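You operate a simulated robot arm through the tools that you are given. There is no shell and no other tool.

Carry out the task below with a simulated robot arm. There is one attempt and no reset: what you move stays moved.

TASK
Free the interlock's half-turned key and leave its bolt shot.
Fine: wind the vice shut on the brass lock, turn the green key back, then fully over; open the vice again.

It is judged by the outcome, as a careful person would: the job done as asked, and still so three seconds after it is handed in. It fails if anything else is knocked over, pushed out of place, dropped, spilled or broken.

THE ROBOT
A 6-joint arm with a two-finger gripper, fixed in place. Base frame: the origin is at the foot of the arm, x ahead of it, y to its left, z up; the work surface is at about z = 0. Readings come in mm, degrees, newtons and seconds.
With the tool pointing down near the work surface it reaches from about 180 to 480 mm from the base axis. Its first joint turns from -66.0 to 66.0 degrees. Payload 1.76 kg.
The tool frame sits at the grasp point between the pads (the TCP): z along the fingers, y along the line on which they close. The tips reach 29 mm beyond it. The gripper opens to 82 mm. The gripper's body begins 58 mm behind the TCP.
Orientation is that of the tool frame in the base frame, as a unit quaternion [w, x, y, z]. With the fingers straight down and closing along the base's y, the tool's x points along the base's -x, its y along +y and its z along -z.

THE INTERFACE
- The arm moves only by the tool drive_tool. Its argument "steps" is a list of rows, each a list of 3 entries, a list of its own where there are three numbers: the turn, a rotation vector about the base's x, y, z in units of 90 degrees (1.0 is 90 degrees), then the shift along the base's x, y, z in units of 200 mm (1.0 is 200 mm), then the finger opening in mm, from 0 to 82. In form: [[[wx, wy, wz], [tx, ty, tz], fingers], ...]. A call has 1 to 20 rows; each row is the pose to reach, as a shift and turn from the pose commanded when the call began. A call with a number of a shift or a turn outside -1 to 1 is refused whole. A row lasts 0.2 s, in which the tool goes at most 50 mm and 8.6 degrees; a call with a longer step from one row to the next is refused whole, and so is a gripper value outside its range. A pose out of reach is approached as far as the arm can. The call stops where the force on the tool passes 40 N (or 10 N more than at its start, if that is more) or the arm is blocked; 0.2 s more then pass. The fingers move at their own pace and stop on an object; they squeeze with about 34 N. The grip force told is the motor's: it shows also when the fingers shut on nothing. Time passes only in rows, and 0.2 s behind the last, so rows that repeat a pose let the fingers close. It gives the time, the measured TCP pose, the force on the tool (base axes), the opening and the grip force at its end, in the units of the frame above (readings bear some noise), with the torque about the TCP (base axes, N m) and any sound that the robot's microphone picked up.
- Cameras (640 x 400 px; columns grow to the right, rows downward): "scene" is fixed at [57.7, 332.2, 434]; the picture's right is [-0.76, -0.65, 0.00], its down [-0.31, 0.36, -0.88] and it looks along [0.57, -0.67, -0.48] (base axes); focal length 258 px, centre (320, 200). "wrist" rides on the gripper at [79, 4, -89] in the tool frame; the picture's right is [-0.05, 1.00, 0.00], its down [-0.71, -0.04, -0.71] and it looks along [-0.71, -0.04, 0.71] (tool axes); focal length 256 px, centre (320, 200). There is no depth. A picture from a camera that has moved, and an enlarged one, comes with that camera's place and axes in the base frame and with its lens.
- capture(camera): a new picture of that camera. It takes no simulated time.
- close_up(camera, box): a new picture of the part [left, top, right, bottom] of that camera's present view, enlarged. It takes no simulated time.
- hand_in(): hands the job in; it is judged then, once.

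Places have to be worked out from the pictures, the camera data and where the tool is seen. Open the gripper and draw the arm clear of the work before you hand the job in, unless the task says otherwise.

The tools are called by a JSON object that holds its "name" and its "arguments". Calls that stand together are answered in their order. drive_tool: Moves the arm, as the interface text tells. Its arguments: {"type":"object","properties":{"steps":{"type":"array","items":{"type":"array"}}},"required":["steps"]} The other tools are called the same way: capture (camera) takes a picture; close_up (camera, box) takes an enlarged picture of a part of a camera's view; hand_in () hands the job in.

At the start:

```text
time_s: 0.0
tool_pos: [296.7, -5.0, 318.7]
orientation: [0.0, 0.0, 1.0, 0.0]
force: [-0.1, 0.1, 0.7]
ft_torque: [-0.03, 0.0, 0.03]
width: 81.9
grip_force: 0.0
```

scene: 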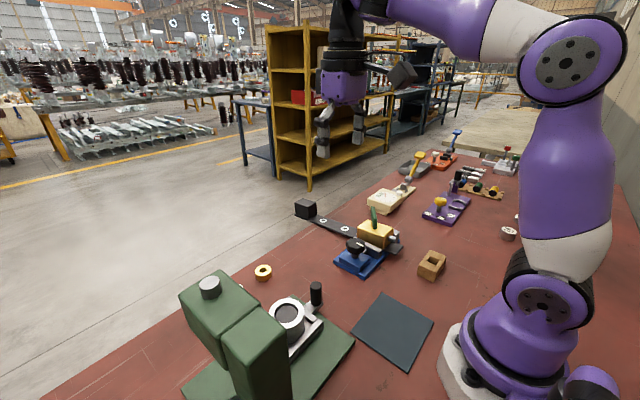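
wrist: 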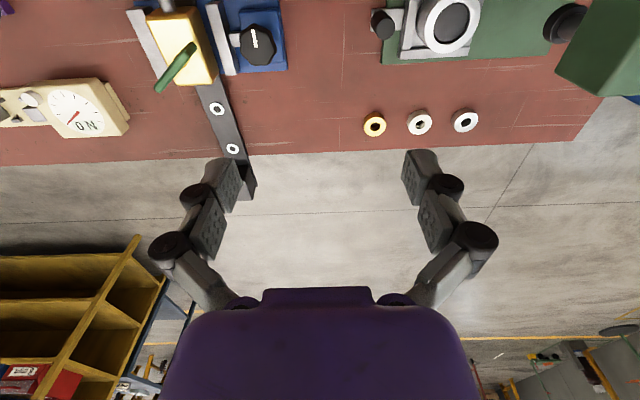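

I'll look closer at the brass lock, green key and blue vice from both cameras before moving.

{"name": "close_up", "arguments": {"camera": "scene", "box": [290, 180, 450, 280]}}

{"name": "close_up", "arguments": {"camera": "wrist", "box": [100, 0, 340, 150]}}

{"name": "close_up", "arguments": {"camera": "scene", "box": [380, 120, 540, 220]}}

```text
4.00 times, centred on (370, 230) of scene
camera zoom: at [57.7, 332.2, 434.0], right [-0.76, -0.65, 0.0], down [-0.31, 0.36, -0.88], along [0.57, -0.67, -0.48], focal length 1032 px, centre (120, 80)
```

zoom: 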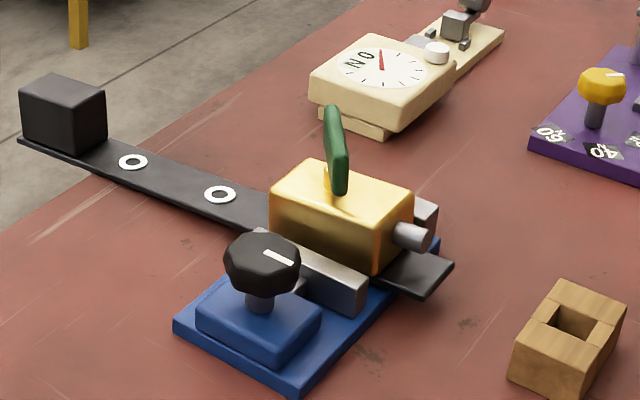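

```text
2.67 times, centred on (220, 75) of wrist
camera zoom: at [216.8, -1.1, 407.5], right [0.05, 1.0, 0.0], down [0.71, -0.04, 0.71], along [0.71, -0.04, -0.71], focal length 683 px, centre (587, 533)
```

zoom: 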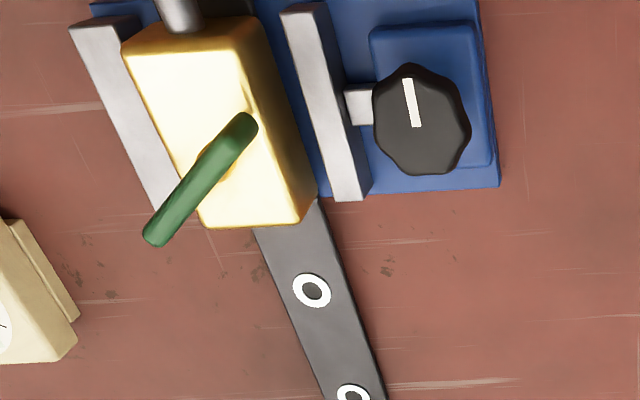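

```text
4.00 times, centred on (460, 170) of scene
camera zoom: at [57.7, 332.2, 434.0], right [-0.76, -0.65, 0.0], down [-0.31, 0.36, -0.88], along [0.57, -0.67, -0.48], focal length 1032 px, centre (-240, 320)
```

zoom: 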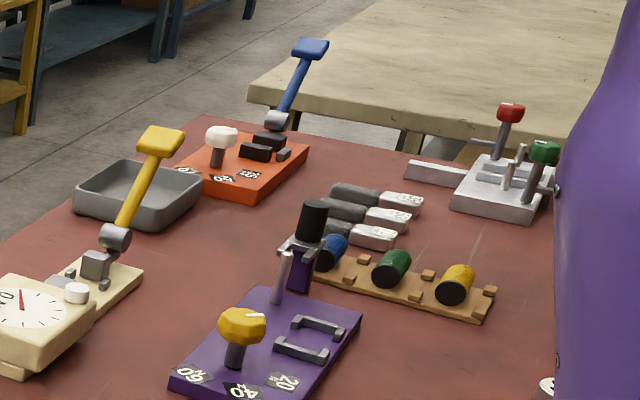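

The knob sits near (298, -79, 60) and the lock with its half-turned green key is around (310, -170). I'll move the open gripper to above the vice, still high, for a better look.

{"name": "drive_tool", "arguments": {"steps": [[[0, 0, 0], [-0.04, -0.15, -0.12], 82], [[0, 0, 0], [-0.08, -0.3, -0.24], 82], [[0, 0, 0], [-0.11, -0.45, -0.36], 82], [[0, 0, 0], [-0.15, -0.6, -0.45], 82], [[0, 0, 0], [-0.15, -0.6, -0.45], 82]]}}

{"name": "capture", "arguments": {"camera": "wrist"}}

{"name": "capture", "arguments": {"camera": "scene"}}

```text
time_s: 1.2
tool_pos: [266.3, -124.3, 231.4]
orientation: [0.0, 0.0, 1.0, 0.0]
force: [-0.3, 0.6, 0.3]
ft_torque: [0.01, 0.01, -0.01]
width: 82.0
grip_force: 0.1
```

```text
taken
camera wrist: at [186.4, -120.4, 319.5], right [0.05, 1.0, 0.0], down [0.71, -0.04, 0.71], along [0.71, -0.04, -0.71], focal length 256 px, centre (320, 200)
```

wrist: 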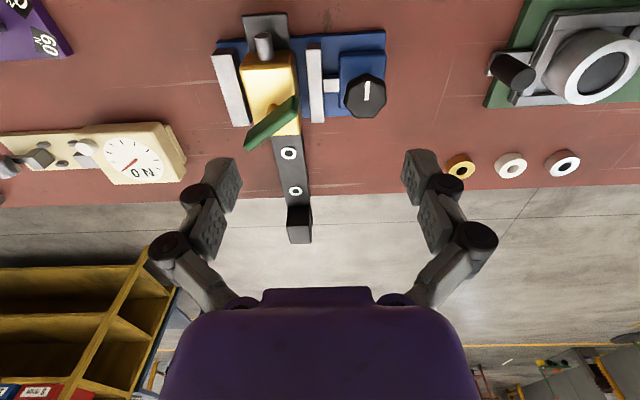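

```text
taken
```

scene: 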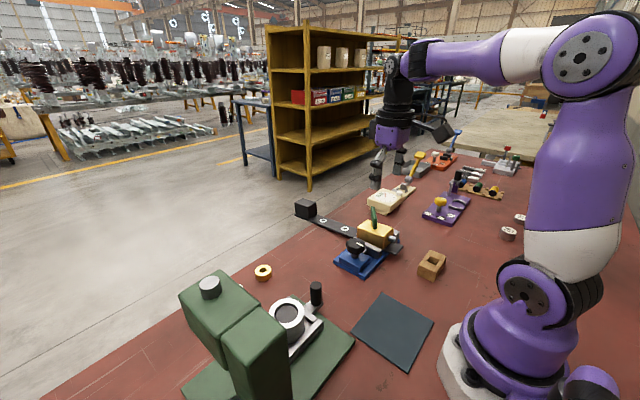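

{"name": "close_up", "arguments": {"camera": "wrist", "box": [200, 0, 400, 125]}}

{"name": "close_up", "arguments": {"camera": "wrist", "box": [200, 125, 400, 250]}}

{"name": "close_up", "arguments": {"camera": "scene", "box": [328, 200, 424, 260]}}

```text
3.20 times, centred on (300, 62) of wrist
camera zoom: at [186.4, -120.4, 319.5], right [0.05, 1.0, 0.0], down [0.71, -0.04, 0.71], along [0.71, -0.04, -0.71], focal length 819 px, centre (384, 640)
```

zoom: 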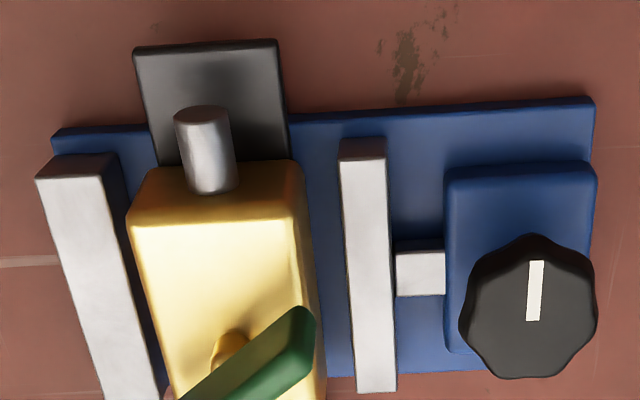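

```text
3.20 times, centred on (300, 188) of wrist
camera zoom: at [186.4, -120.4, 319.5], right [0.05, 1.0, 0.0], down [0.71, -0.04, 0.71], along [0.71, -0.04, -0.71], focal length 819 px, centre (384, 240)
```

zoom: 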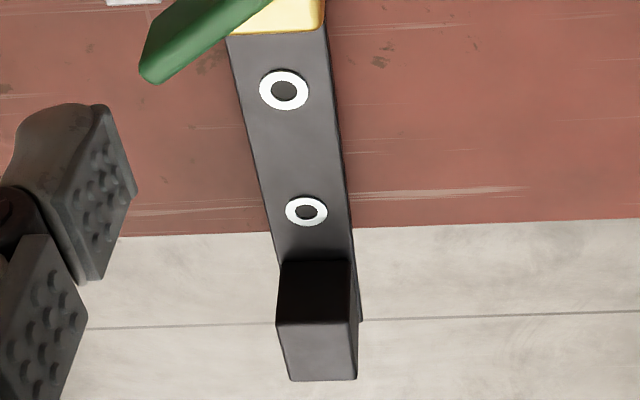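

```text
6.67 times, centred on (376, 230) of scene
camera zoom: at [57.7, 332.2, 434.0], right [-0.76, -0.65, 0.0], down [-0.31, 0.36, -0.88], along [0.57, -0.67, -0.48], focal length 1720 px, centre (-53, 0)
```

zoom: 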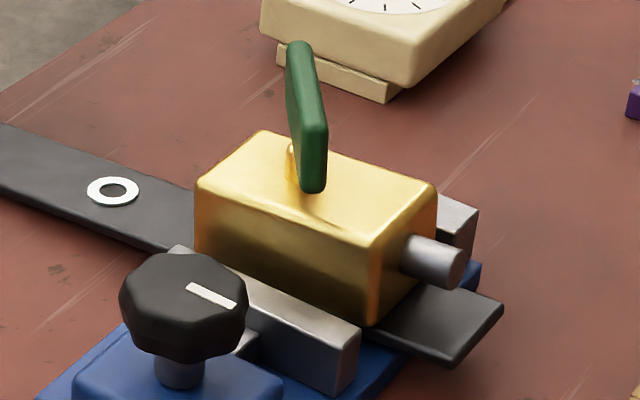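

The knob looks centred near (298, -81) with its top at z≈66 and about 44 mm across, the mark pointing toward -x. I'll go above the knob at a safe height, to check alignment with the wrist camera.

{"name": "drive_tool", "arguments": {"steps": [[[0, 0, 0], [0.05, 0.07, -0.15], 82], [[0, 0, 0], [0.1, 0.14, -0.3], 82], [[0, 0, 0], [0.1575, 0.22, -0.45], 82], [[0, 0, 0], [0.1575, 0.22, -0.5], 82], [[0, 0, 0], [0.1575, 0.22, -0.5], 82], [[0, 0, 0], [0.1575, 0.22, -0.5], 82]]}}

{"name": "capture", "arguments": {"camera": "wrist"}}

{"name": "capture", "arguments": {"camera": "scene"}}

```text
time_s: 2.6
tool_pos: [298.5, -79.6, 128.0]
orientation: [0.0, 0.0, 1.0, -0.001]
force: [0.2, -0.6, 0.2]
ft_torque: [-0.01, -0.01, -0.01]
width: 81.9
grip_force: 0.0
```

```text
taken
camera wrist: at [219.1, -76.3, 217.4], right [0.05, 1.0, 0.0], down [0.71, -0.04, 0.71], along [0.71, -0.04, -0.71], focal length 256 px, centre (320, 200)
```

wrist: 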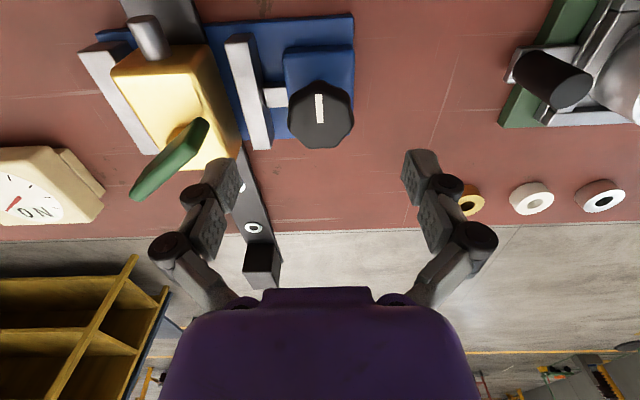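

```text
taken
```

scene: 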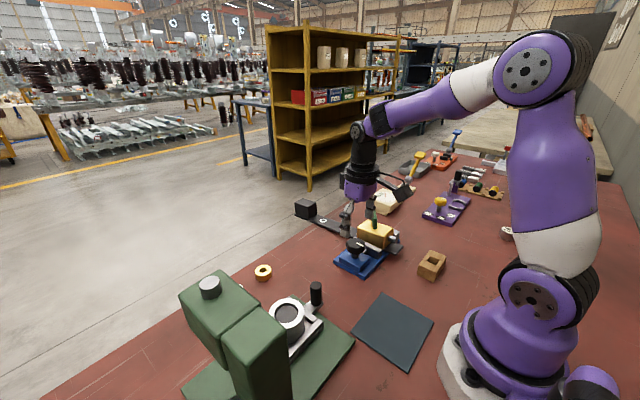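

{"name": "close_up", "arguments": {"camera": "wrist", "box": [200, 20, 392, 140]}}

{"name": "close_up", "arguments": {"camera": "wrist", "box": [72, 20, 264, 140]}}

{"name": "close_up", "arguments": {"camera": "wrist", "box": [104, 100, 296, 220]}}

{"name": "close_up", "arguments": {"camera": "scene", "box": [328, 180, 424, 240]}}

```text
3.33 times, centred on (296, 80) of wrist
camera zoom: at [219.1, -76.3, 217.4], right [0.05, 1.0, 0.0], down [0.71, -0.04, 0.71], along [0.71, -0.04, -0.71], focal length 853 px, centre (400, 600)
```

zoom: 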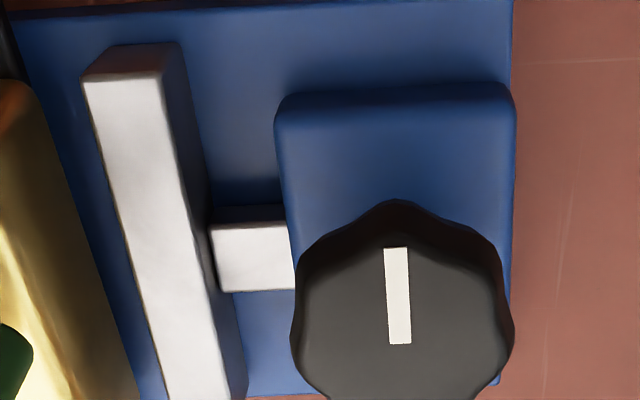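

```text
3.33 times, centred on (168, 80) of wrist
camera zoom: at [219.1, -76.3, 217.4], right [0.05, 1.0, 0.0], down [0.71, -0.04, 0.71], along [0.71, -0.04, -0.71], focal length 853 px, centre (827, 600)
```

zoom: 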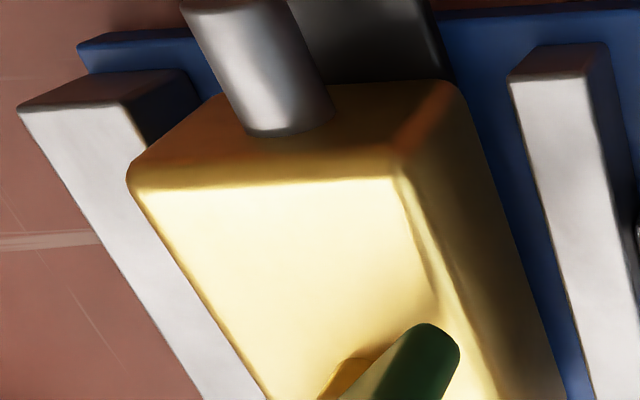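

```text
3.33 times, centred on (200, 160) of wrist
camera zoom: at [219.1, -76.3, 217.4], right [0.05, 1.0, 0.0], down [0.71, -0.04, 0.71], along [0.71, -0.04, -0.71], focal length 853 px, centre (720, 333)
```

zoom: 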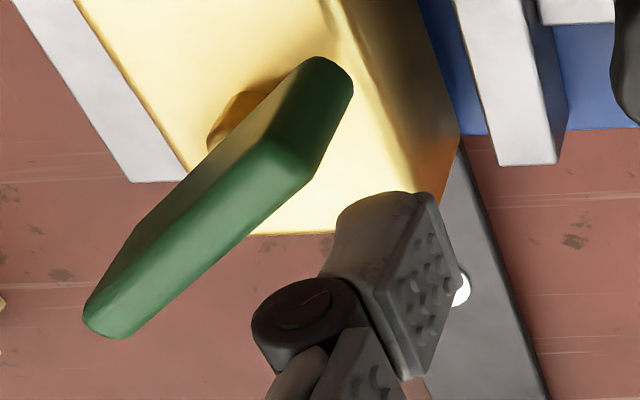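

```text
6.67 times, centred on (376, 210) of scene
camera zoom: at [57.7, 332.2, 434.0], right [-0.76, -0.65, 0.0], down [-0.31, 0.36, -0.88], along [0.57, -0.67, -0.48], focal length 1720 px, centre (-53, 133)
```

zoom: 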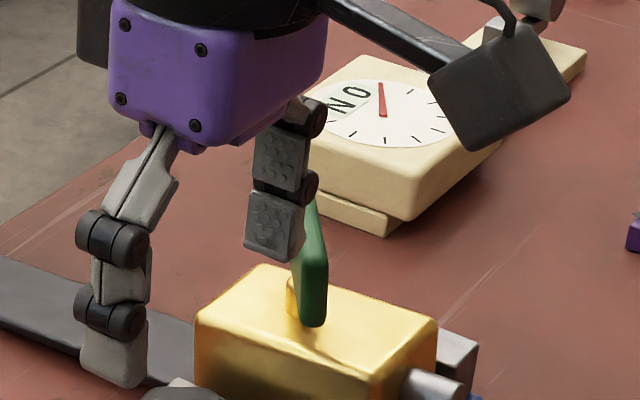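

The knob centre refines to about (298, -80), right under the tool. I'll lower so the tips reach z≈50 around the knob and close on it.

{"name": "drive_tool", "arguments": {"steps": [[[0, 0, 0], [0, -0.003, -0.1], 82], [[0, 0, 0], [0, -0.003, -0.2], 82], [[0, 0, 0], [0, -0.003, -0.245], 82], [[0, 0, 0], [0, -0.003, -0.245], 82], [[0, 0, 0], [0, -0.003, -0.245], 40], [[0, 0, 0], [0, -0.003, -0.245], 40], [[0, 0, 0], [0, -0.003, -0.245], 40]]}}

{"name": "capture", "arguments": {"camera": "wrist"}}

{"name": "close_up", "arguments": {"camera": "scene", "box": [316, 190, 412, 250]}}

```text
time_s: 4.2
tool_pos: [299.5, -81.4, 78.5]
orientation: [0.001, 0.0, 1.0, -0.002]
force: [3.6, 9.8, 0.4]
ft_torque: [0.26, -0.21, -0.08]
width: 46.9
grip_force: 5.5
```

```text
taken
camera wrist: at [219.3, -77.9, 168.6], right [0.05, 1.0, 0.0], down [0.71, -0.04, 0.71], along [0.71, -0.04, -0.71], focal length 256 px, centre (320, 200)
```

wrist: 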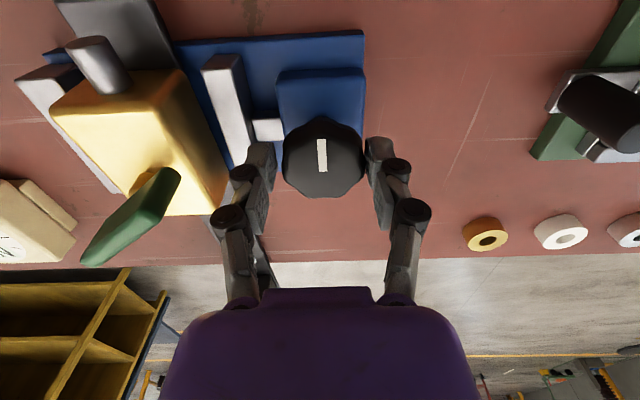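

```text
6.67 times, centred on (364, 220) of scene
camera zoom: at [57.7, 332.2, 434.0], right [-0.76, -0.65, 0.0], down [-0.31, 0.36, -0.88], along [0.57, -0.67, -0.48], focal length 1720 px, centre (27, 67)
```

zoom: 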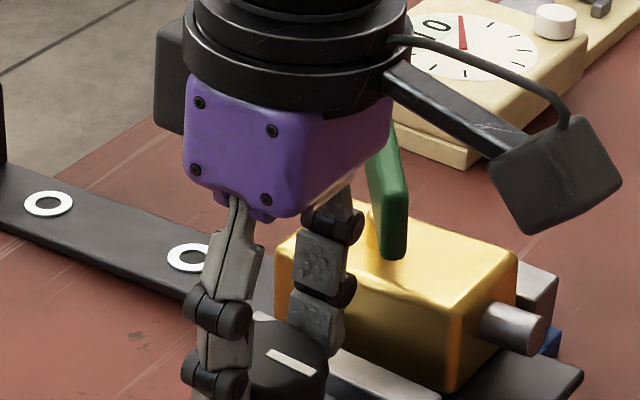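

The fingers straddle the knob at 47 mm with a slight +y side-load, so the knob centre is a little toward +y. I'll shift 1 mm that way, squeeze fully, and try a small clockwise turn to see which way the jaw moves.

{"name": "drive_tool", "arguments": {"steps": [[[0, 0, 0], [0, 0.006, 0], 30], [[0, 0, 0], [0, 0.006, 0], 30], [[0, 0, -0.08], [0, 0.006, 0], 30], [[0, 0, -0.16], [0, 0.006, 0], 30], [[0, 0, -0.24], [0, 0.006, 0], 30], [[0, 0, -0.32], [0, 0.006, 0], 30], [[0, 0, -0.4], [0, 0.006, 0], 30], [[0, 0, -0.4], [0, 0.006, 0], 30]]}}

{"name": "capture", "arguments": {"camera": "wrist"}}

{"name": "close_up", "arguments": {"camera": "scene", "box": [316, 200, 412, 260]}}

```text
time_s: 6.0
tool_pos: [299.4, -79.5, 80.3]
orientation: [0.001, 0.308, 0.951, 0.001]
force: [15.8, 26.4, 10.0]
ft_torque: [0.33, -0.75, 0.02]
width: 43.7
grip_force: 36.6
```

```text
taken
camera wrist: at [236.7, -30.5, 168.9], right [0.63, 0.78, 0.0], down [0.55, -0.45, 0.71], along [0.55, -0.44, -0.71], focal length 256 px, centre (320, 200)
```

wrist: 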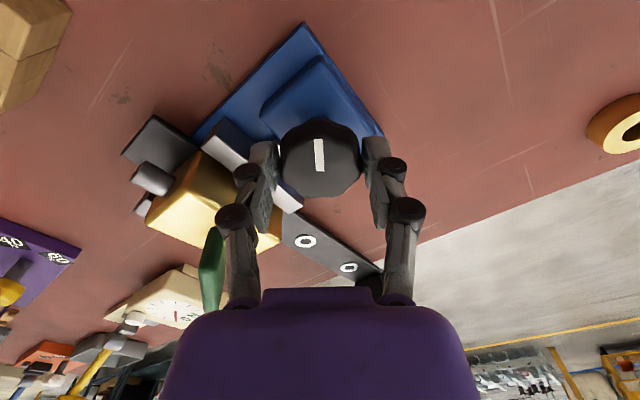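

```text
6.67 times, centred on (364, 230) of scene
camera zoom: at [57.7, 332.2, 434.0], right [-0.76, -0.65, 0.0], down [-0.31, 0.36, -0.88], along [0.57, -0.67, -0.48], focal length 1720 px, centre (27, 0)
```

zoom: 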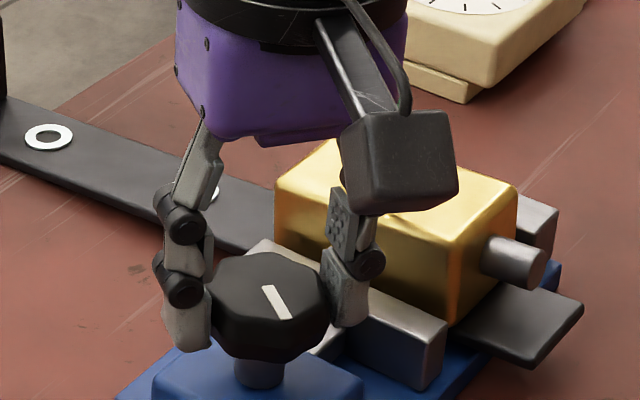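

The knob turned with the gripper. I'll compare the jaw against the earlier picture using the same zoom box.

{"name": "close_up", "arguments": {"camera": "scene", "box": [328, 200, 424, 260]}}

{"name": "close_up", "arguments": {"camera": "wrist", "box": [110, 70, 302, 190]}}

```text
6.67 times, centred on (376, 230) of scene
camera zoom: at [57.7, 332.2, 434.0], right [-0.76, -0.65, 0.0], down [-0.31, 0.36, -0.88], along [0.57, -0.67, -0.48], focal length 1720 px, centre (-53, 0)
```

zoom: 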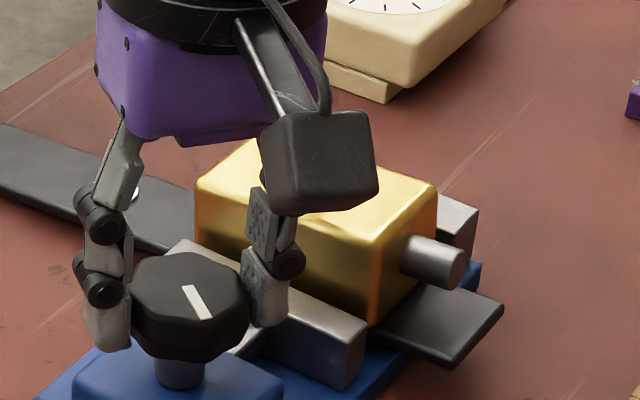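

```text
3.33 times, centred on (206, 130) of wrist
camera zoom: at [236.7, -30.5, 168.9], right [0.63, 0.78, 0.0], down [0.55, -0.45, 0.71], along [0.55, -0.44, -0.71], focal length 853 px, centre (700, 433)
```

zoom: 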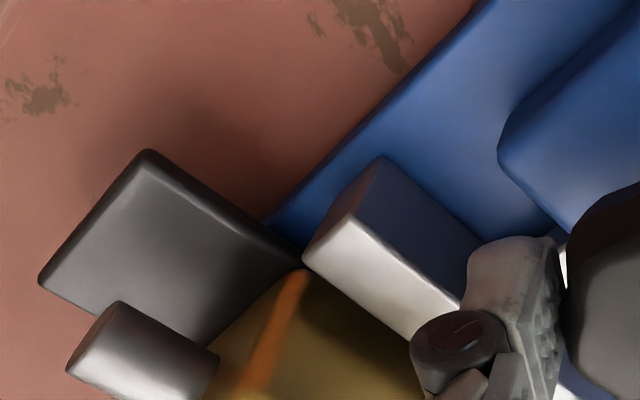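

Triangulating the jaw's top corners gives about 2.4 mm of movement toward the lock for the 36° clockwise turn, so clockwise closes. I'll continue clockwise with a small centring shift to relieve the side load.

{"name": "drive_tool", "arguments": {"steps": [[[0, 0, 0], [0.004, 0.006, 0], 30], [[0, 0, -0.09], [0.004, 0.006, 0], 30], [[0, 0, -0.18], [0.004, 0.006, 0], 30], [[0, 0, -0.27], [0.004, 0.006, 0], 30], [[0, 0, -0.36], [0.004, 0.006, 0], 30], [[0, 0, -0.45], [0.004, 0.006, 0], 30], [[0, 0, -0.54], [0.004, 0.006, 0], 30], [[0, 0, -0.54], [0.004, 0.006, 0], 30]]}}

{"name": "capture", "arguments": {"camera": "wrist"}}

{"name": "close_up", "arguments": {"camera": "scene", "box": [328, 200, 424, 260]}}

```text
time_s: 7.8
tool_pos: [300.0, -79.6, 79.4]
orientation: [0.002, 0.674, 0.738, -0.001]
force: [16.7, -4.5, 9.9]
ft_torque: [-0.44, -0.39, -0.01]
width: 43.9
grip_force: 36.3
```

```text
taken
camera wrist: at [296.2, -0.4, 168.8], right [1.0, 0.04, 0.0], down [0.03, -0.71, 0.71], along [0.03, -0.71, -0.71], focal length 256 px, centre (320, 200)
```

wrist: 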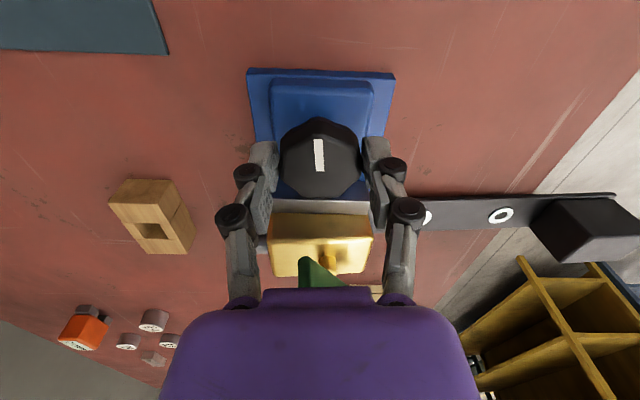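

```text
6.67 times, centred on (376, 230) of scene
camera zoom: at [57.7, 332.2, 434.0], right [-0.76, -0.65, 0.0], down [-0.31, 0.36, -0.88], along [0.57, -0.67, -0.48], focal length 1720 px, centre (-53, 0)
```

zoom: 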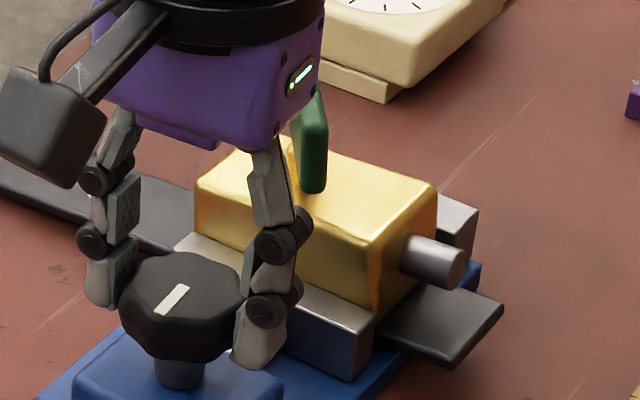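

The jaw has clearly advanced toward the lock and the grip tracks. I'll continue clockwise another ~50° with a little more centring in +x.

{"name": "drive_tool", "arguments": {"steps": [[[0, 0, 0], [0.005, 0, 0], 30], [[0, 0, -0.09], [0.005, 0, 0], 30], [[0, 0, -0.18], [0.005, 0, 0], 30], [[0, 0, -0.27], [0.005, 0, 0], 30], [[0, 0, -0.36], [0.005, 0, 0], 30], [[0, 0, -0.45], [0.005, 0, 0], 30], [[0, 0, -0.54], [0.005, 0, 0], 30], [[0, 0, -0.54], [0.005, 0, 0], 30]]}}

{"name": "close_up", "arguments": {"camera": "scene", "box": [328, 200, 424, 260]}}

{"name": "capture", "arguments": {"camera": "wrist"}}

```text
time_s: 9.6
tool_pos: [301.2, -79.4, 80.7]
orientation: [0.001, 0.918, 0.396, -0.001]
force: [9.9, -19.0, 11.4]
ft_torque: [-0.58, -0.28, 0.02]
width: 43.6
grip_force: 36.0
```

```text
6.67 times, centred on (376, 230) of scene
camera zoom: at [57.7, 332.2, 434.0], right [-0.76, -0.65, 0.0], down [-0.31, 0.36, -0.88], along [0.57, -0.67, -0.48], focal length 1720 px, centre (-53, 0)
```

zoom: 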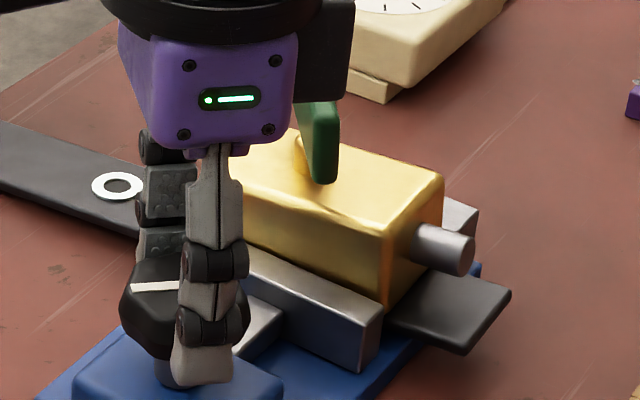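

```text
taken
camera wrist: at [357.5, -25.4, 168.8], right [0.69, -0.73, 0.0], down [-0.51, -0.49, 0.71], along [-0.51, -0.49, -0.71], focal length 256 px, centre (320, 200)
```

wrist: 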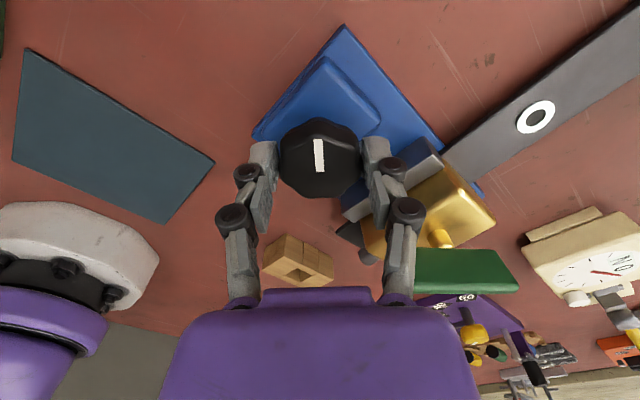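

The jaw has met the lock and is now sliding it toward the fixed jaw; the turn so far is about 133°. I'll keep winding another ~49°.

{"name": "drive_tool", "arguments": {"steps": [[[0, 0, 0], [0.003, -0.003, 0], 30], [[0, 0, -0.09], [0.003, -0.003, 0], 30], [[0, 0, -0.18], [0.003, -0.003, 0], 30], [[0, 0, -0.27], [0.003, -0.003, 0], 30], [[0, 0, -0.36], [0.001, -0.004, 0], 30], [[0, 0, -0.45], [0, -0.004, 0], 30], [[0, 0, -0.5], [-0.001, -0.004, 0], 30], [[0, 0, -0.5], [-0.001, -0.004, 0], 30]]}}

{"name": "close_up", "arguments": {"camera": "scene", "box": [328, 200, 424, 260]}}

{"name": "capture", "arguments": {"camera": "wrist"}}

```text
time_s: 11.4
tool_pos: [300.3, -79.8, 79.2]
orientation: [-0.001, 1.0, 0.015, 0.0]
force: [14.9, -14.6, -6.0]
ft_torque: [-0.44, -0.52, 0.16]
width: 43.6
grip_force: 36.4
```

```text
6.67 times, centred on (376, 230) of scene
camera zoom: at [57.8, 332.2, 434.0], right [-0.76, -0.65, 0.0], down [-0.31, 0.36, -0.88], along [0.57, -0.67, -0.48], focal length 1720 px, centre (-53, 0)
```

zoom: 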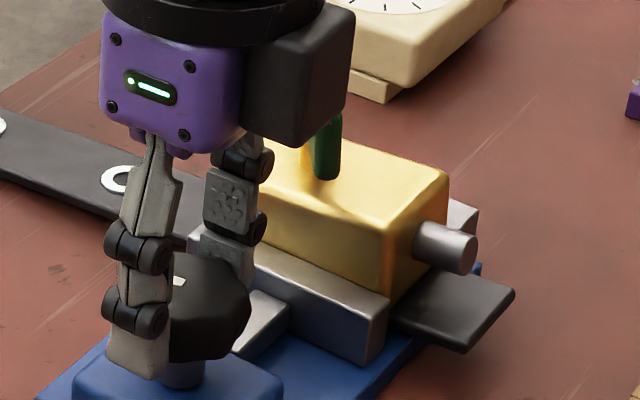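

```text
taken
camera wrist: at [379.1, -82.7, 168.2], right [-0.02, -1.0, 0.0], down [-0.71, 0.02, 0.71], along [-0.71, 0.02, -0.71], focal length 256 px, centre (320, 200)
```

wrist: 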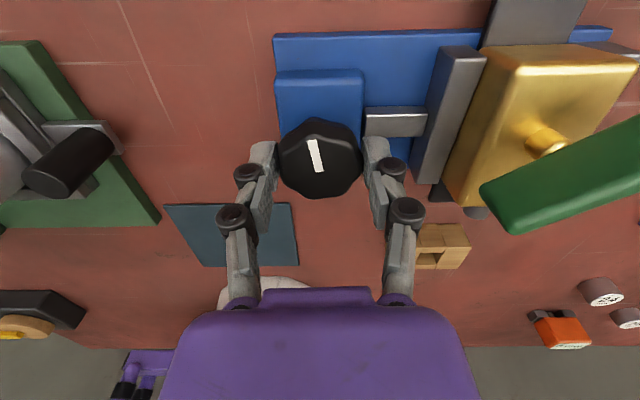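

The mark now lags the gripper by about 12° and there is a reaction torque, which suggests the vice has closed up. I'll check the jaw gaps closely.

{"name": "close_up", "arguments": {"camera": "wrist", "box": [400, 10, 640, 160]}}

{"name": "close_up", "arguments": {"camera": "wrist", "box": [240, 90, 400, 190]}}

{"name": "close_up", "arguments": {"camera": "scene", "box": [360, 215, 424, 255]}}

```text
2.67 times, centred on (520, 85) of wrist
camera zoom: at [379.1, -82.7, 168.2], right [-0.02, -1.0, 0.0], down [-0.71, 0.02, 0.71], along [-0.71, 0.02, -0.71], focal length 683 px, centre (-213, 507)
```

zoom: 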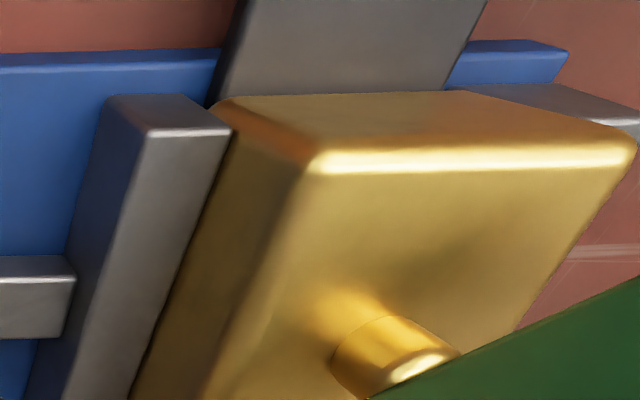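

```text
4.00 times, centred on (320, 140) of wrist
camera zoom: at [379.1, -82.7, 168.2], right [-0.02, -1.0, 0.0], down [-0.71, 0.02, 0.71], along [-0.71, 0.02, -0.71], focal length 1024 px, centre (320, 440)
```

zoom: 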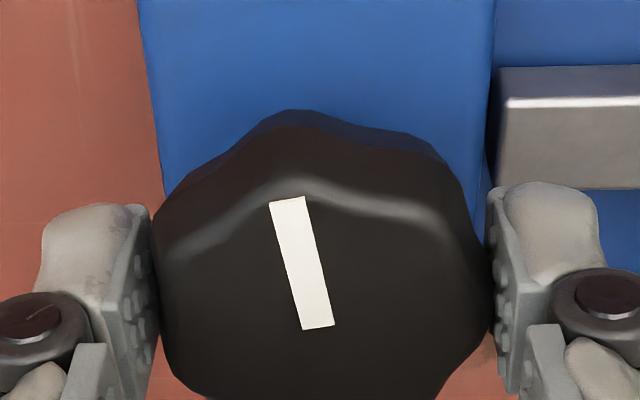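

```text
10.00 times, centred on (392, 235) of scene
camera zoom: at [57.8, 332.2, 434.0], right [-0.76, -0.65, 0.0], down [-0.31, 0.36, -0.88], along [0.57, -0.67, -0.48], focal length 2581 px, centre (-400, -150)
```

zoom: 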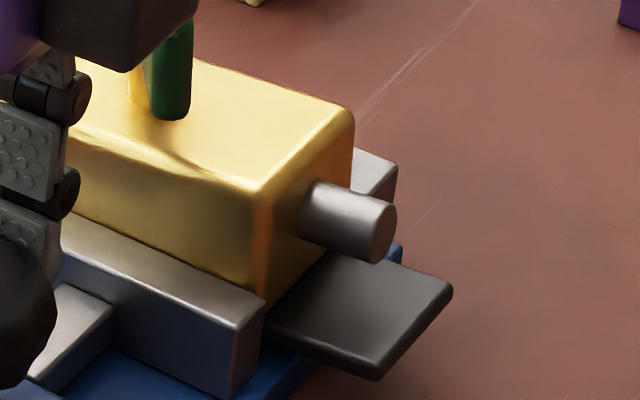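

Jaw travel is now about 20 mm against an original total gap of roughly 22 mm, so the vice is nearly or fully closed. I'll wind a little further to see whether the knob still moves or just resists.

{"name": "drive_tool", "arguments": {"steps": [[[0, 0, -0.05], [0, 0, 0], 24], [[0, 0, -0.1], [0, 0, 0], 24], [[0, 0, -0.15], [0, 0, 0], 24], [[0, 0, -0.2], [0, 0, 0], 24], [[0, 0, -0.2], [0, 0, 0], 24]]}}

{"name": "close_up", "arguments": {"camera": "scene", "box": [360, 215, 424, 255]}}

{"name": "capture", "arguments": {"camera": "wrist"}}

```text
time_s: 12.1
tool_pos: [298.2, -79.8, 79.2]
orientation: [-0.009, 0.998, -0.064, -0.001]
force: [-0.4, 0.7, -0.5]
ft_torque: [0.45, -0.31, 0.01]
width: 43.3
grip_force: 36.1
out of reach, approached as far as the arm can: row 3
stopped in row 3: the force on the tool passed its limit at 75 N (the readings are from after the stop); the commanded pose is now the measured one
```

```text
10.00 times, centred on (392, 235) of scene
camera zoom: at [57.7, 332.2, 434.0], right [-0.76, -0.65, 0.0], down [-0.31, 0.36, -0.88], along [0.57, -0.67, -0.48], focal length 2581 px, centre (-400, -150)
```

zoom: 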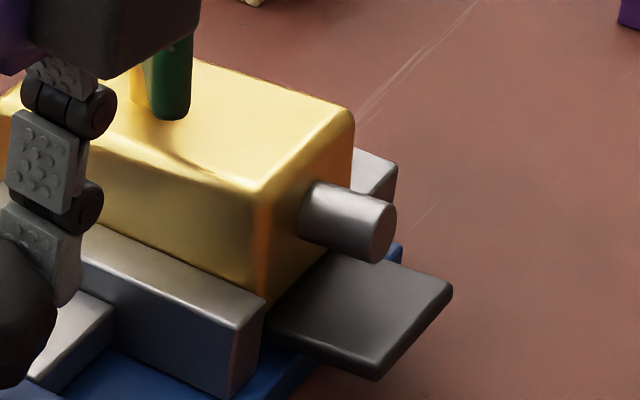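

```text
taken
camera wrist: at [376.6, -96.8, 167.7], right [-0.18, -0.98, -0.02], down [-0.7, 0.11, 0.71], along [-0.7, 0.14, -0.7], focal length 256 px, centre (320, 200)
```

wrist: 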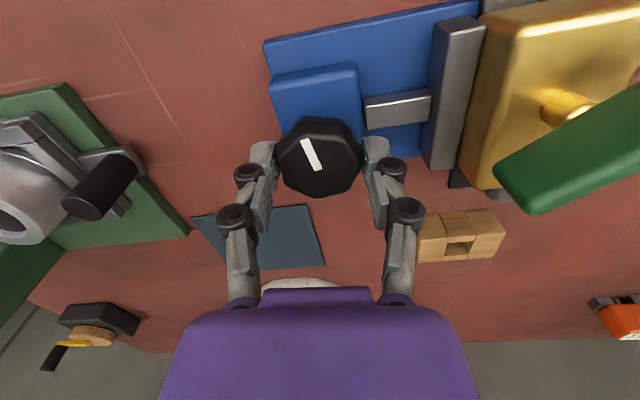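

The knob now holds still while the grip slips on its lobes and the jaw no longer moves, so the lock is clamped (the wrist joint also reached its limit near -187°). I'll release, level the tool and lift clear.

{"name": "drive_tool", "arguments": {"steps": [[[0, 0, 0], [0, 0, 0], 66], [[-0.0115, 0, 0], [0, 0, 0], 66], [[-0.0115, 0, 0], [0, 0, 0.1], 70], [[-0.0115, 0, 0], [0, 0, 0.25], 82], [[-0.0115, 0, 0], [0, 0, 0.45], 82], [[-0.0115, 0, 0], [0, 0, 0.45], 82]]}}

{"name": "drive_tool", "arguments": {"steps": [[[0, 0, 0.09], [0, 0, 0], 82], [[0, 0, 0.18], [0, 0, 0], 82], [[0, 0, 0.27], [0, 0, 0], 82], [[0, 0, 0.36], [0, 0, 0], 82], [[0, 0, 0.45], [0, 0, 0], 82], [[0, 0, 0.54], [0, 0, 0], 82], [[0, 0, 0.63], [0, 0, 0], 82], [[0, 0, 0.72], [0, 0, 0], 82], [[0, 0, 0.81], [0, 0, 0], 82], [[0, 0, 0.9], [0, 0, 0], 82], [[0, 0, 0.98], [0, 0, 0], 82], [[0, 0, 0.98], [0, 0, 0], 82]]}}

{"name": "capture", "arguments": {"camera": "wrist"}}

{"name": "close_up", "arguments": {"camera": "scene", "box": [328, 200, 424, 260]}}

```text
time_s: 13.5
tool_pos: [299.2, -81.4, 170.4]
orientation: [0.001, 0.998, -0.063, -0.001]
force: [-0.3, -0.2, -0.5]
ft_torque: [-0.03, 0.01, 0.01]
width: 82.0
grip_force: 0.0
```

```text
time_s: 16.1
tool_pos: [299.2, -81.1, 170.0]
orientation: [0.001, 0.761, 0.649, 0.001]
force: [-0.4, 0.0, 0.3]
ft_torque: [0.01, 0.01, 0.05]
width: 82.0
grip_force: 0.0
```

```text
taken
camera wrist: at [314.9, -3.5, 258.3], right [0.98, -0.21, 0.0], down [-0.15, -0.69, 0.71], along [-0.15, -0.69, -0.71], focal length 256 px, centre (320, 200)
```

wrist: 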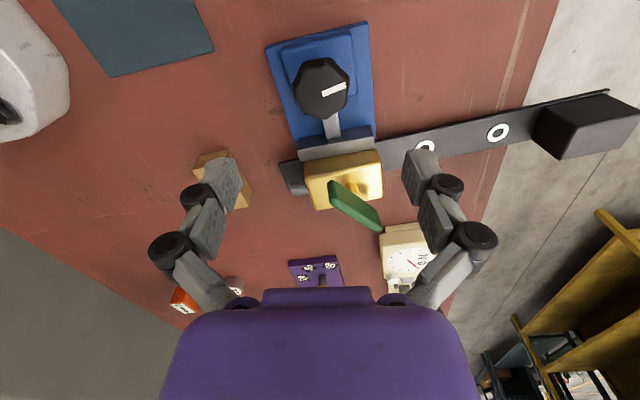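

```text
6.67 times, centred on (376, 230) of scene
camera zoom: at [57.7, 332.2, 434.0], right [-0.76, -0.65, 0.0], down [-0.31, 0.36, -0.88], along [0.57, -0.67, -0.48], focal length 1720 px, centre (-53, 0)
```

zoom: 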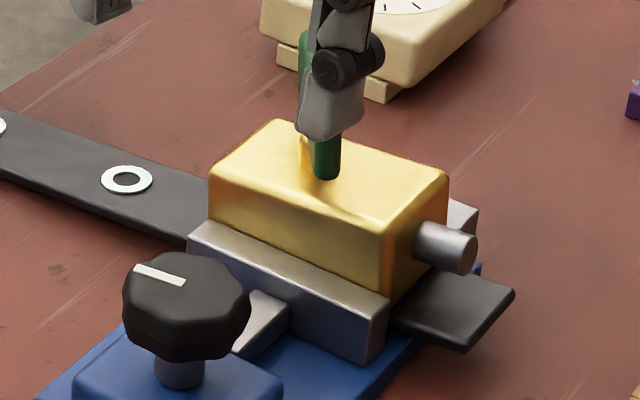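

The vice is holding the lock between both jaws. Next I'll rotate the tool in line with the key's handle and move above it to look.

{"name": "drive_tool", "arguments": {"steps": [[[0, 0, 0.09], [0.01, -0.09, 0.05], 82], [[0, 0, 0.18], [0.02, -0.18, 0.1], 82], [[0, 0, 0.27], [0.03, -0.27, 0.1], 82], [[0, 0, 0.36], [0.04, -0.36, 0.1], 82], [[0, 0, 0.45], [0.05, -0.45, 0.1], 82], [[0, 0, 0.51], [0.06, -0.53, 0.1], 82], [[0, 0, 0.51], [0.06, -0.53, 0.1], 82], [[0, 0, 0.51], [0.06, -0.53, 0.1], 82]]}}

{"name": "capture", "arguments": {"camera": "wrist"}}

{"name": "capture", "arguments": {"camera": "scene"}}

```text
time_s: 17.9
tool_pos: [311.9, -187.9, 189.1]
orientation: [0.0, 0.447, 0.894, 0.001]
force: [1.0, -0.7, 0.2]
ft_torque: [0.01, 0.0, 0.01]
width: 82.1
grip_force: 0.1
```

```text
taken
camera wrist: at [267.1, -122.1, 277.4], right [0.83, 0.56, 0.0], down [0.39, -0.59, 0.71], along [0.39, -0.59, -0.71], focal length 256 px, centre (320, 200)
```

wrist: 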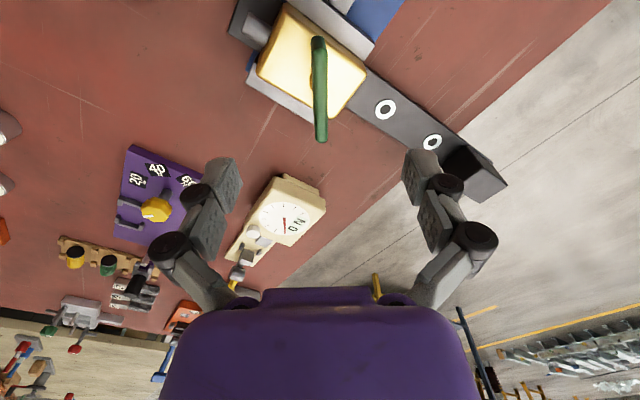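

```text
taken
```

scene: 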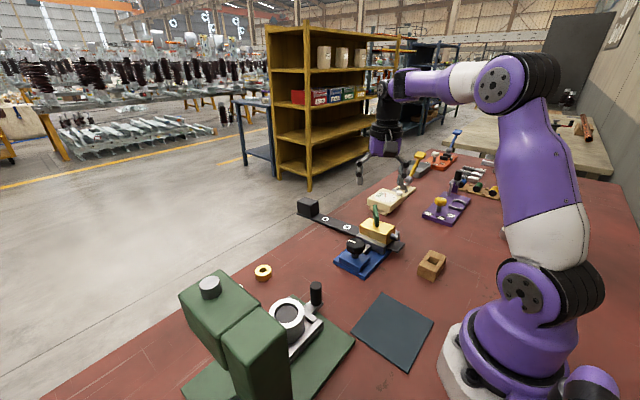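

{"name": "close_up", "arguments": {"camera": "wrist", "box": [216, 0, 408, 120]}}

{"name": "close_up", "arguments": {"camera": "wrist", "box": [224, 50, 416, 170]}}

{"name": "close_up", "arguments": {"camera": "scene", "box": [344, 195, 424, 245]}}

```text
3.33 times, centred on (312, 60) of wrist
camera zoom: at [267.1, -122.1, 277.4], right [0.83, 0.56, 0.0], down [0.39, -0.59, 0.71], along [0.39, -0.59, -0.71], focal length 853 px, centre (347, 667)
```

zoom: 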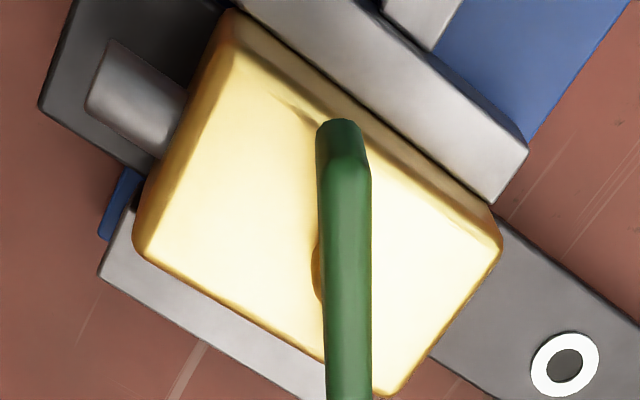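

```text
3.33 times, centred on (320, 110) of wrist
camera zoom: at [267.1, -122.1, 277.4], right [0.83, 0.56, 0.0], down [0.39, -0.59, 0.71], along [0.39, -0.59, -0.71], focal length 853 px, centre (320, 500)
```

zoom: 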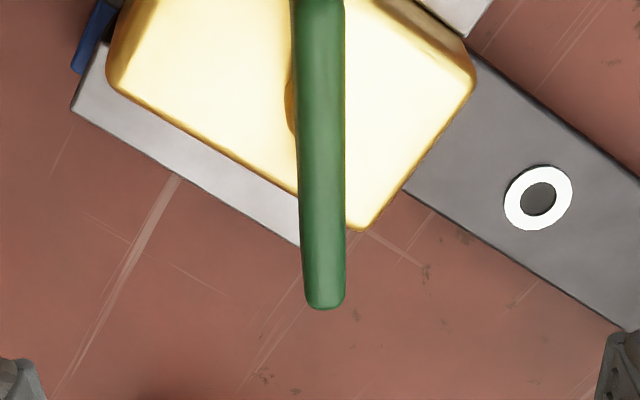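

```text
8.00 times, centred on (384, 220) of scene
camera zoom: at [57.7, 332.2, 434.0], right [-0.76, -0.65, 0.0], down [-0.31, 0.36, -0.88], along [0.57, -0.67, -0.48], focal length 2065 px, centre (-192, 40)
```

zoom: 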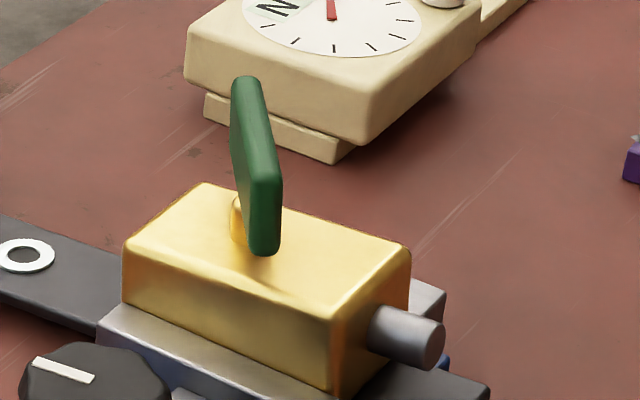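

The vice is now snug on the lock. The key handle triangulates to a 10 mm thick, 68 mm long upright plate centred near (312, -189), z≈70–97, lying at about -55°. I'll align and descend in two stages with the fingers open.

{"name": "drive_tool", "arguments": {"steps": [[[0, 0, -0.02], [0, -0.004, -0.1], 60], [[0, 0, -0.02], [0, -0.004, -0.2], 60], [[0, 0, -0.02], [0, -0.004, -0.3], 60], [[0, 0, -0.02], [0, -0.004, -0.32], 60], [[0, 0, -0.02], [0, -0.004, -0.32], 60]]}}

{"name": "capture", "arguments": {"camera": "wrist"}}

{"name": "close_up", "arguments": {"camera": "scene", "box": [328, 180, 424, 240]}}

```text
time_s: 19.1
tool_pos: [312.3, -186.4, 123.9]
orientation: [0.0, 0.462, 0.887, 0.0]
force: [0.9, 0.1, 0.5]
ft_torque: [-0.01, -0.01, -0.01]
width: 60.1
grip_force: 0.0
```

```text
taken
camera wrist: at [269.0, -120.0, 213.5], right [0.85, 0.53, 0.0], down [0.37, -0.6, 0.71], along [0.37, -0.6, -0.71], focal length 256 px, centre (320, 200)
```

wrist: 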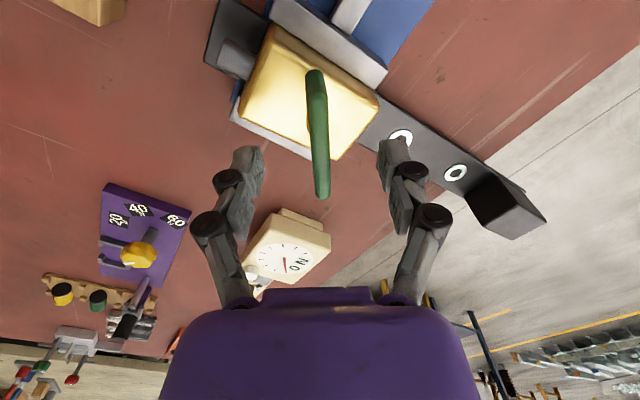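

```text
6.67 times, centred on (376, 210) of scene
camera zoom: at [57.7, 332.2, 434.0], right [-0.76, -0.65, 0.0], down [-0.31, 0.36, -0.88], along [0.57, -0.67, -0.48], focal length 1720 px, centre (-53, 133)
```

zoom: 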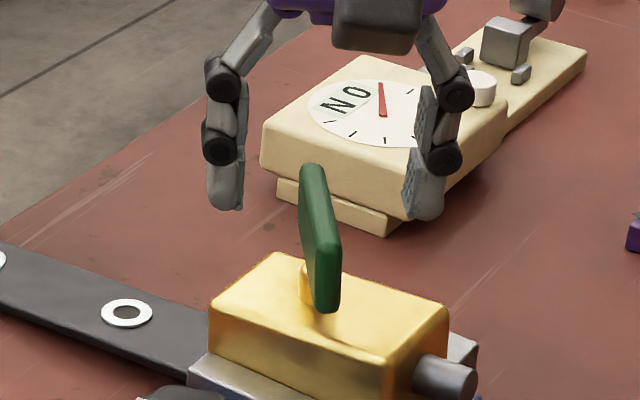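

The bar is centred between the fingers and aligned. I'll descend to TCP z≈100 (tips about 71, above the lock) and close on the handle.

{"name": "drive_tool", "arguments": {"steps": [[[0, 0, 0], [0, 0, -0.06], 60], [[0, 0, 0], [0, 0, -0.12], 60], [[0, 0, 0], [0, 0, -0.125], 60], [[0, 0, 0], [0, 0, -0.125], 30], [[0, 0, 0], [0, 0, -0.125], 4], [[0, 0, 0], [0, 0, -0.125], 4], [[0, 0, 0], [0, 0, -0.125], 4]]}}

{"name": "capture", "arguments": {"camera": "wrist"}}

{"name": "close_up", "arguments": {"camera": "scene", "box": [328, 190, 424, 250]}}

```text
time_s: 20.7
tool_pos: [311.9, -188.4, 98.8]
orientation: [0.0, 0.462, 0.887, 0.0]
force: [-2.3, -6.0, 0.2]
ft_torque: [-0.65, 0.59, 0.04]
width: 10.0
grip_force: 33.7
```

```text
taken
camera wrist: at [268.4, -120.8, 188.5], right [0.85, 0.53, 0.0], down [0.37, -0.6, 0.71], along [0.37, -0.6, -0.71], focal length 256 px, centre (320, 200)
```

wrist: 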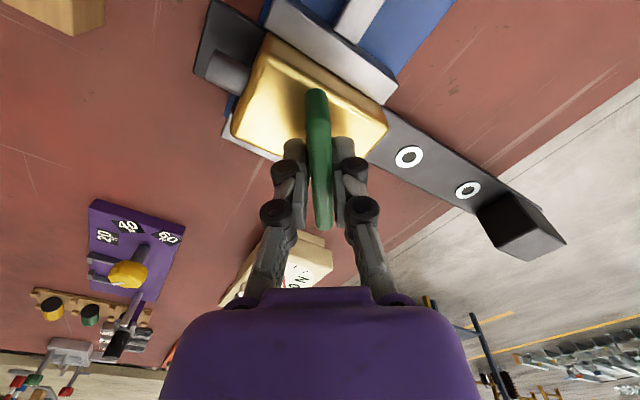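

```text
6.67 times, centred on (376, 220) of scene
camera zoom: at [57.8, 332.2, 434.0], right [-0.76, -0.65, 0.0], down [-0.31, 0.36, -0.88], along [0.57, -0.67, -0.48], focal length 1720 px, centre (-53, 67)
```

zoom: 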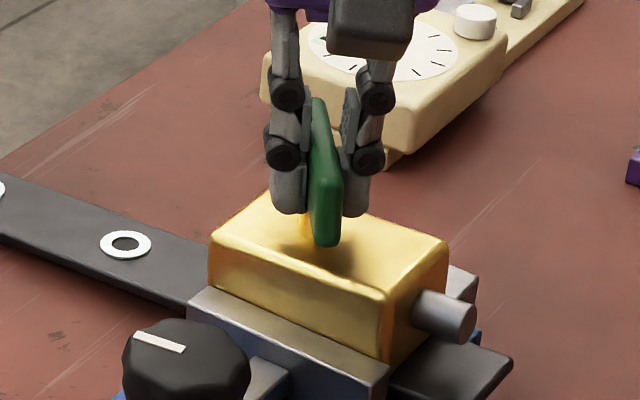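

The handle is gripped squarely (10 mm). I'll try a gentle ~12° counter-clockwise turn and watch the bolt and torque to learn which way is "back".

{"name": "drive_tool", "arguments": {"steps": [[[0, 0, 0.05], [0, 0, 0], 4], [[0, 0, 0.1], [0, 0, 0], 4], [[0, 0, 0.14], [0, 0, 0], 4], [[0, 0, 0.14], [0, 0, 0], 4]]}}

{"name": "close_up", "arguments": {"camera": "scene", "box": [328, 190, 424, 250]}}

{"name": "capture", "arguments": {"camera": "wrist"}}

```text
time_s: 21.7
tool_pos: [310.9, -186.6, 100.1]
orientation: [-0.001, 0.362, 0.932, 0.0]
force: [-1.2, -6.5, -2.4]
ft_torque: [-0.56, 0.59, 0.03]
width: 10.2
grip_force: 34.3
```

```text
6.67 times, centred on (376, 220) of scene
camera zoom: at [57.8, 332.2, 434.0], right [-0.76, -0.65, 0.0], down [-0.31, 0.36, -0.88], along [0.57, -0.67, -0.48], focal length 1720 px, centre (-53, 67)
```

zoom: 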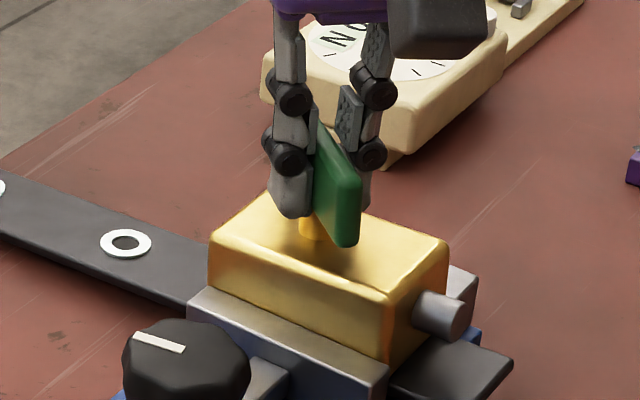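

```text
taken
camera wrist: at [254.2, -131.2, 188.8], right [0.71, 0.7, 0.0], down [0.5, -0.5, 0.71], along [0.5, -0.5, -0.71], focal length 256 px, centre (320, 200)
```

wrist: 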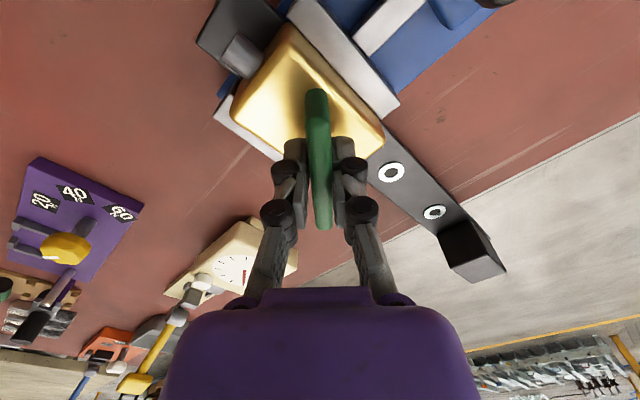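

The bolt pulled in slightly as the key turned counter-clockwise with little resistance, so that is "back". I'll continue counter-clockwise in measured steps.

{"name": "drive_tool", "arguments": {"steps": [[[0, 0, 0.08], [0, 0, 0], 4], [[0, 0, 0.16], [0, 0, 0], 4], [[0, 0, 0.24], [0, 0, 0], 4], [[0, 0, 0.32], [0, 0, 0], 4], [[0, 0, 0.32], [0, 0, 0], 4]]}}

{"name": "close_up", "arguments": {"camera": "scene", "box": [328, 190, 424, 250]}}

{"name": "capture", "arguments": {"camera": "wrist"}}

```text
time_s: 22.9
tool_pos: [310.2, -187.2, 100.1]
orientation: [0.0, 0.117, 0.993, 0.0]
force: [0.1, 0.8, -6.6]
ft_torque: [0.07, 0.49, 0.0]
width: 9.7
grip_force: 33.7
```

```text
6.67 times, centred on (376, 220) of scene
camera zoom: at [57.8, 332.2, 434.0], right [-0.76, -0.65, 0.0], down [-0.31, 0.36, -0.88], along [0.57, -0.67, -0.48], focal length 1720 px, centre (-53, 67)
```

zoom: 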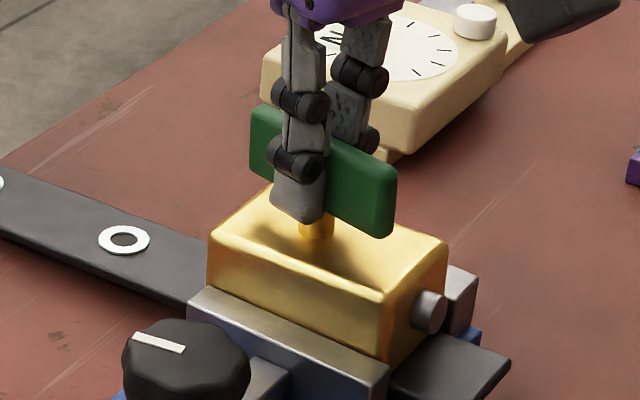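

```text
taken
camera wrist: at [234.1, -165.1, 188.9], right [0.28, 0.96, 0.0], down [0.68, -0.2, 0.71], along [0.68, -0.2, -0.71], focal length 256 px, centre (320, 200)
```

wrist: 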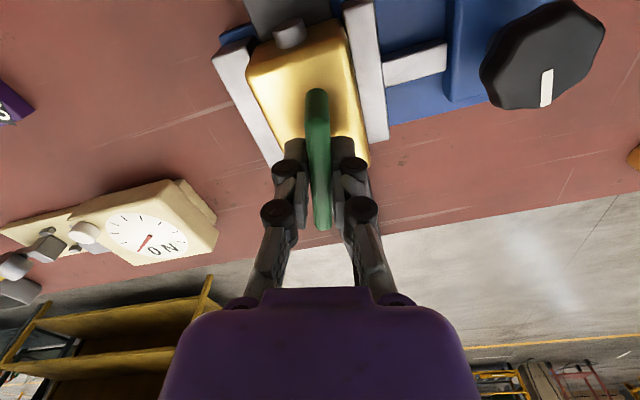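

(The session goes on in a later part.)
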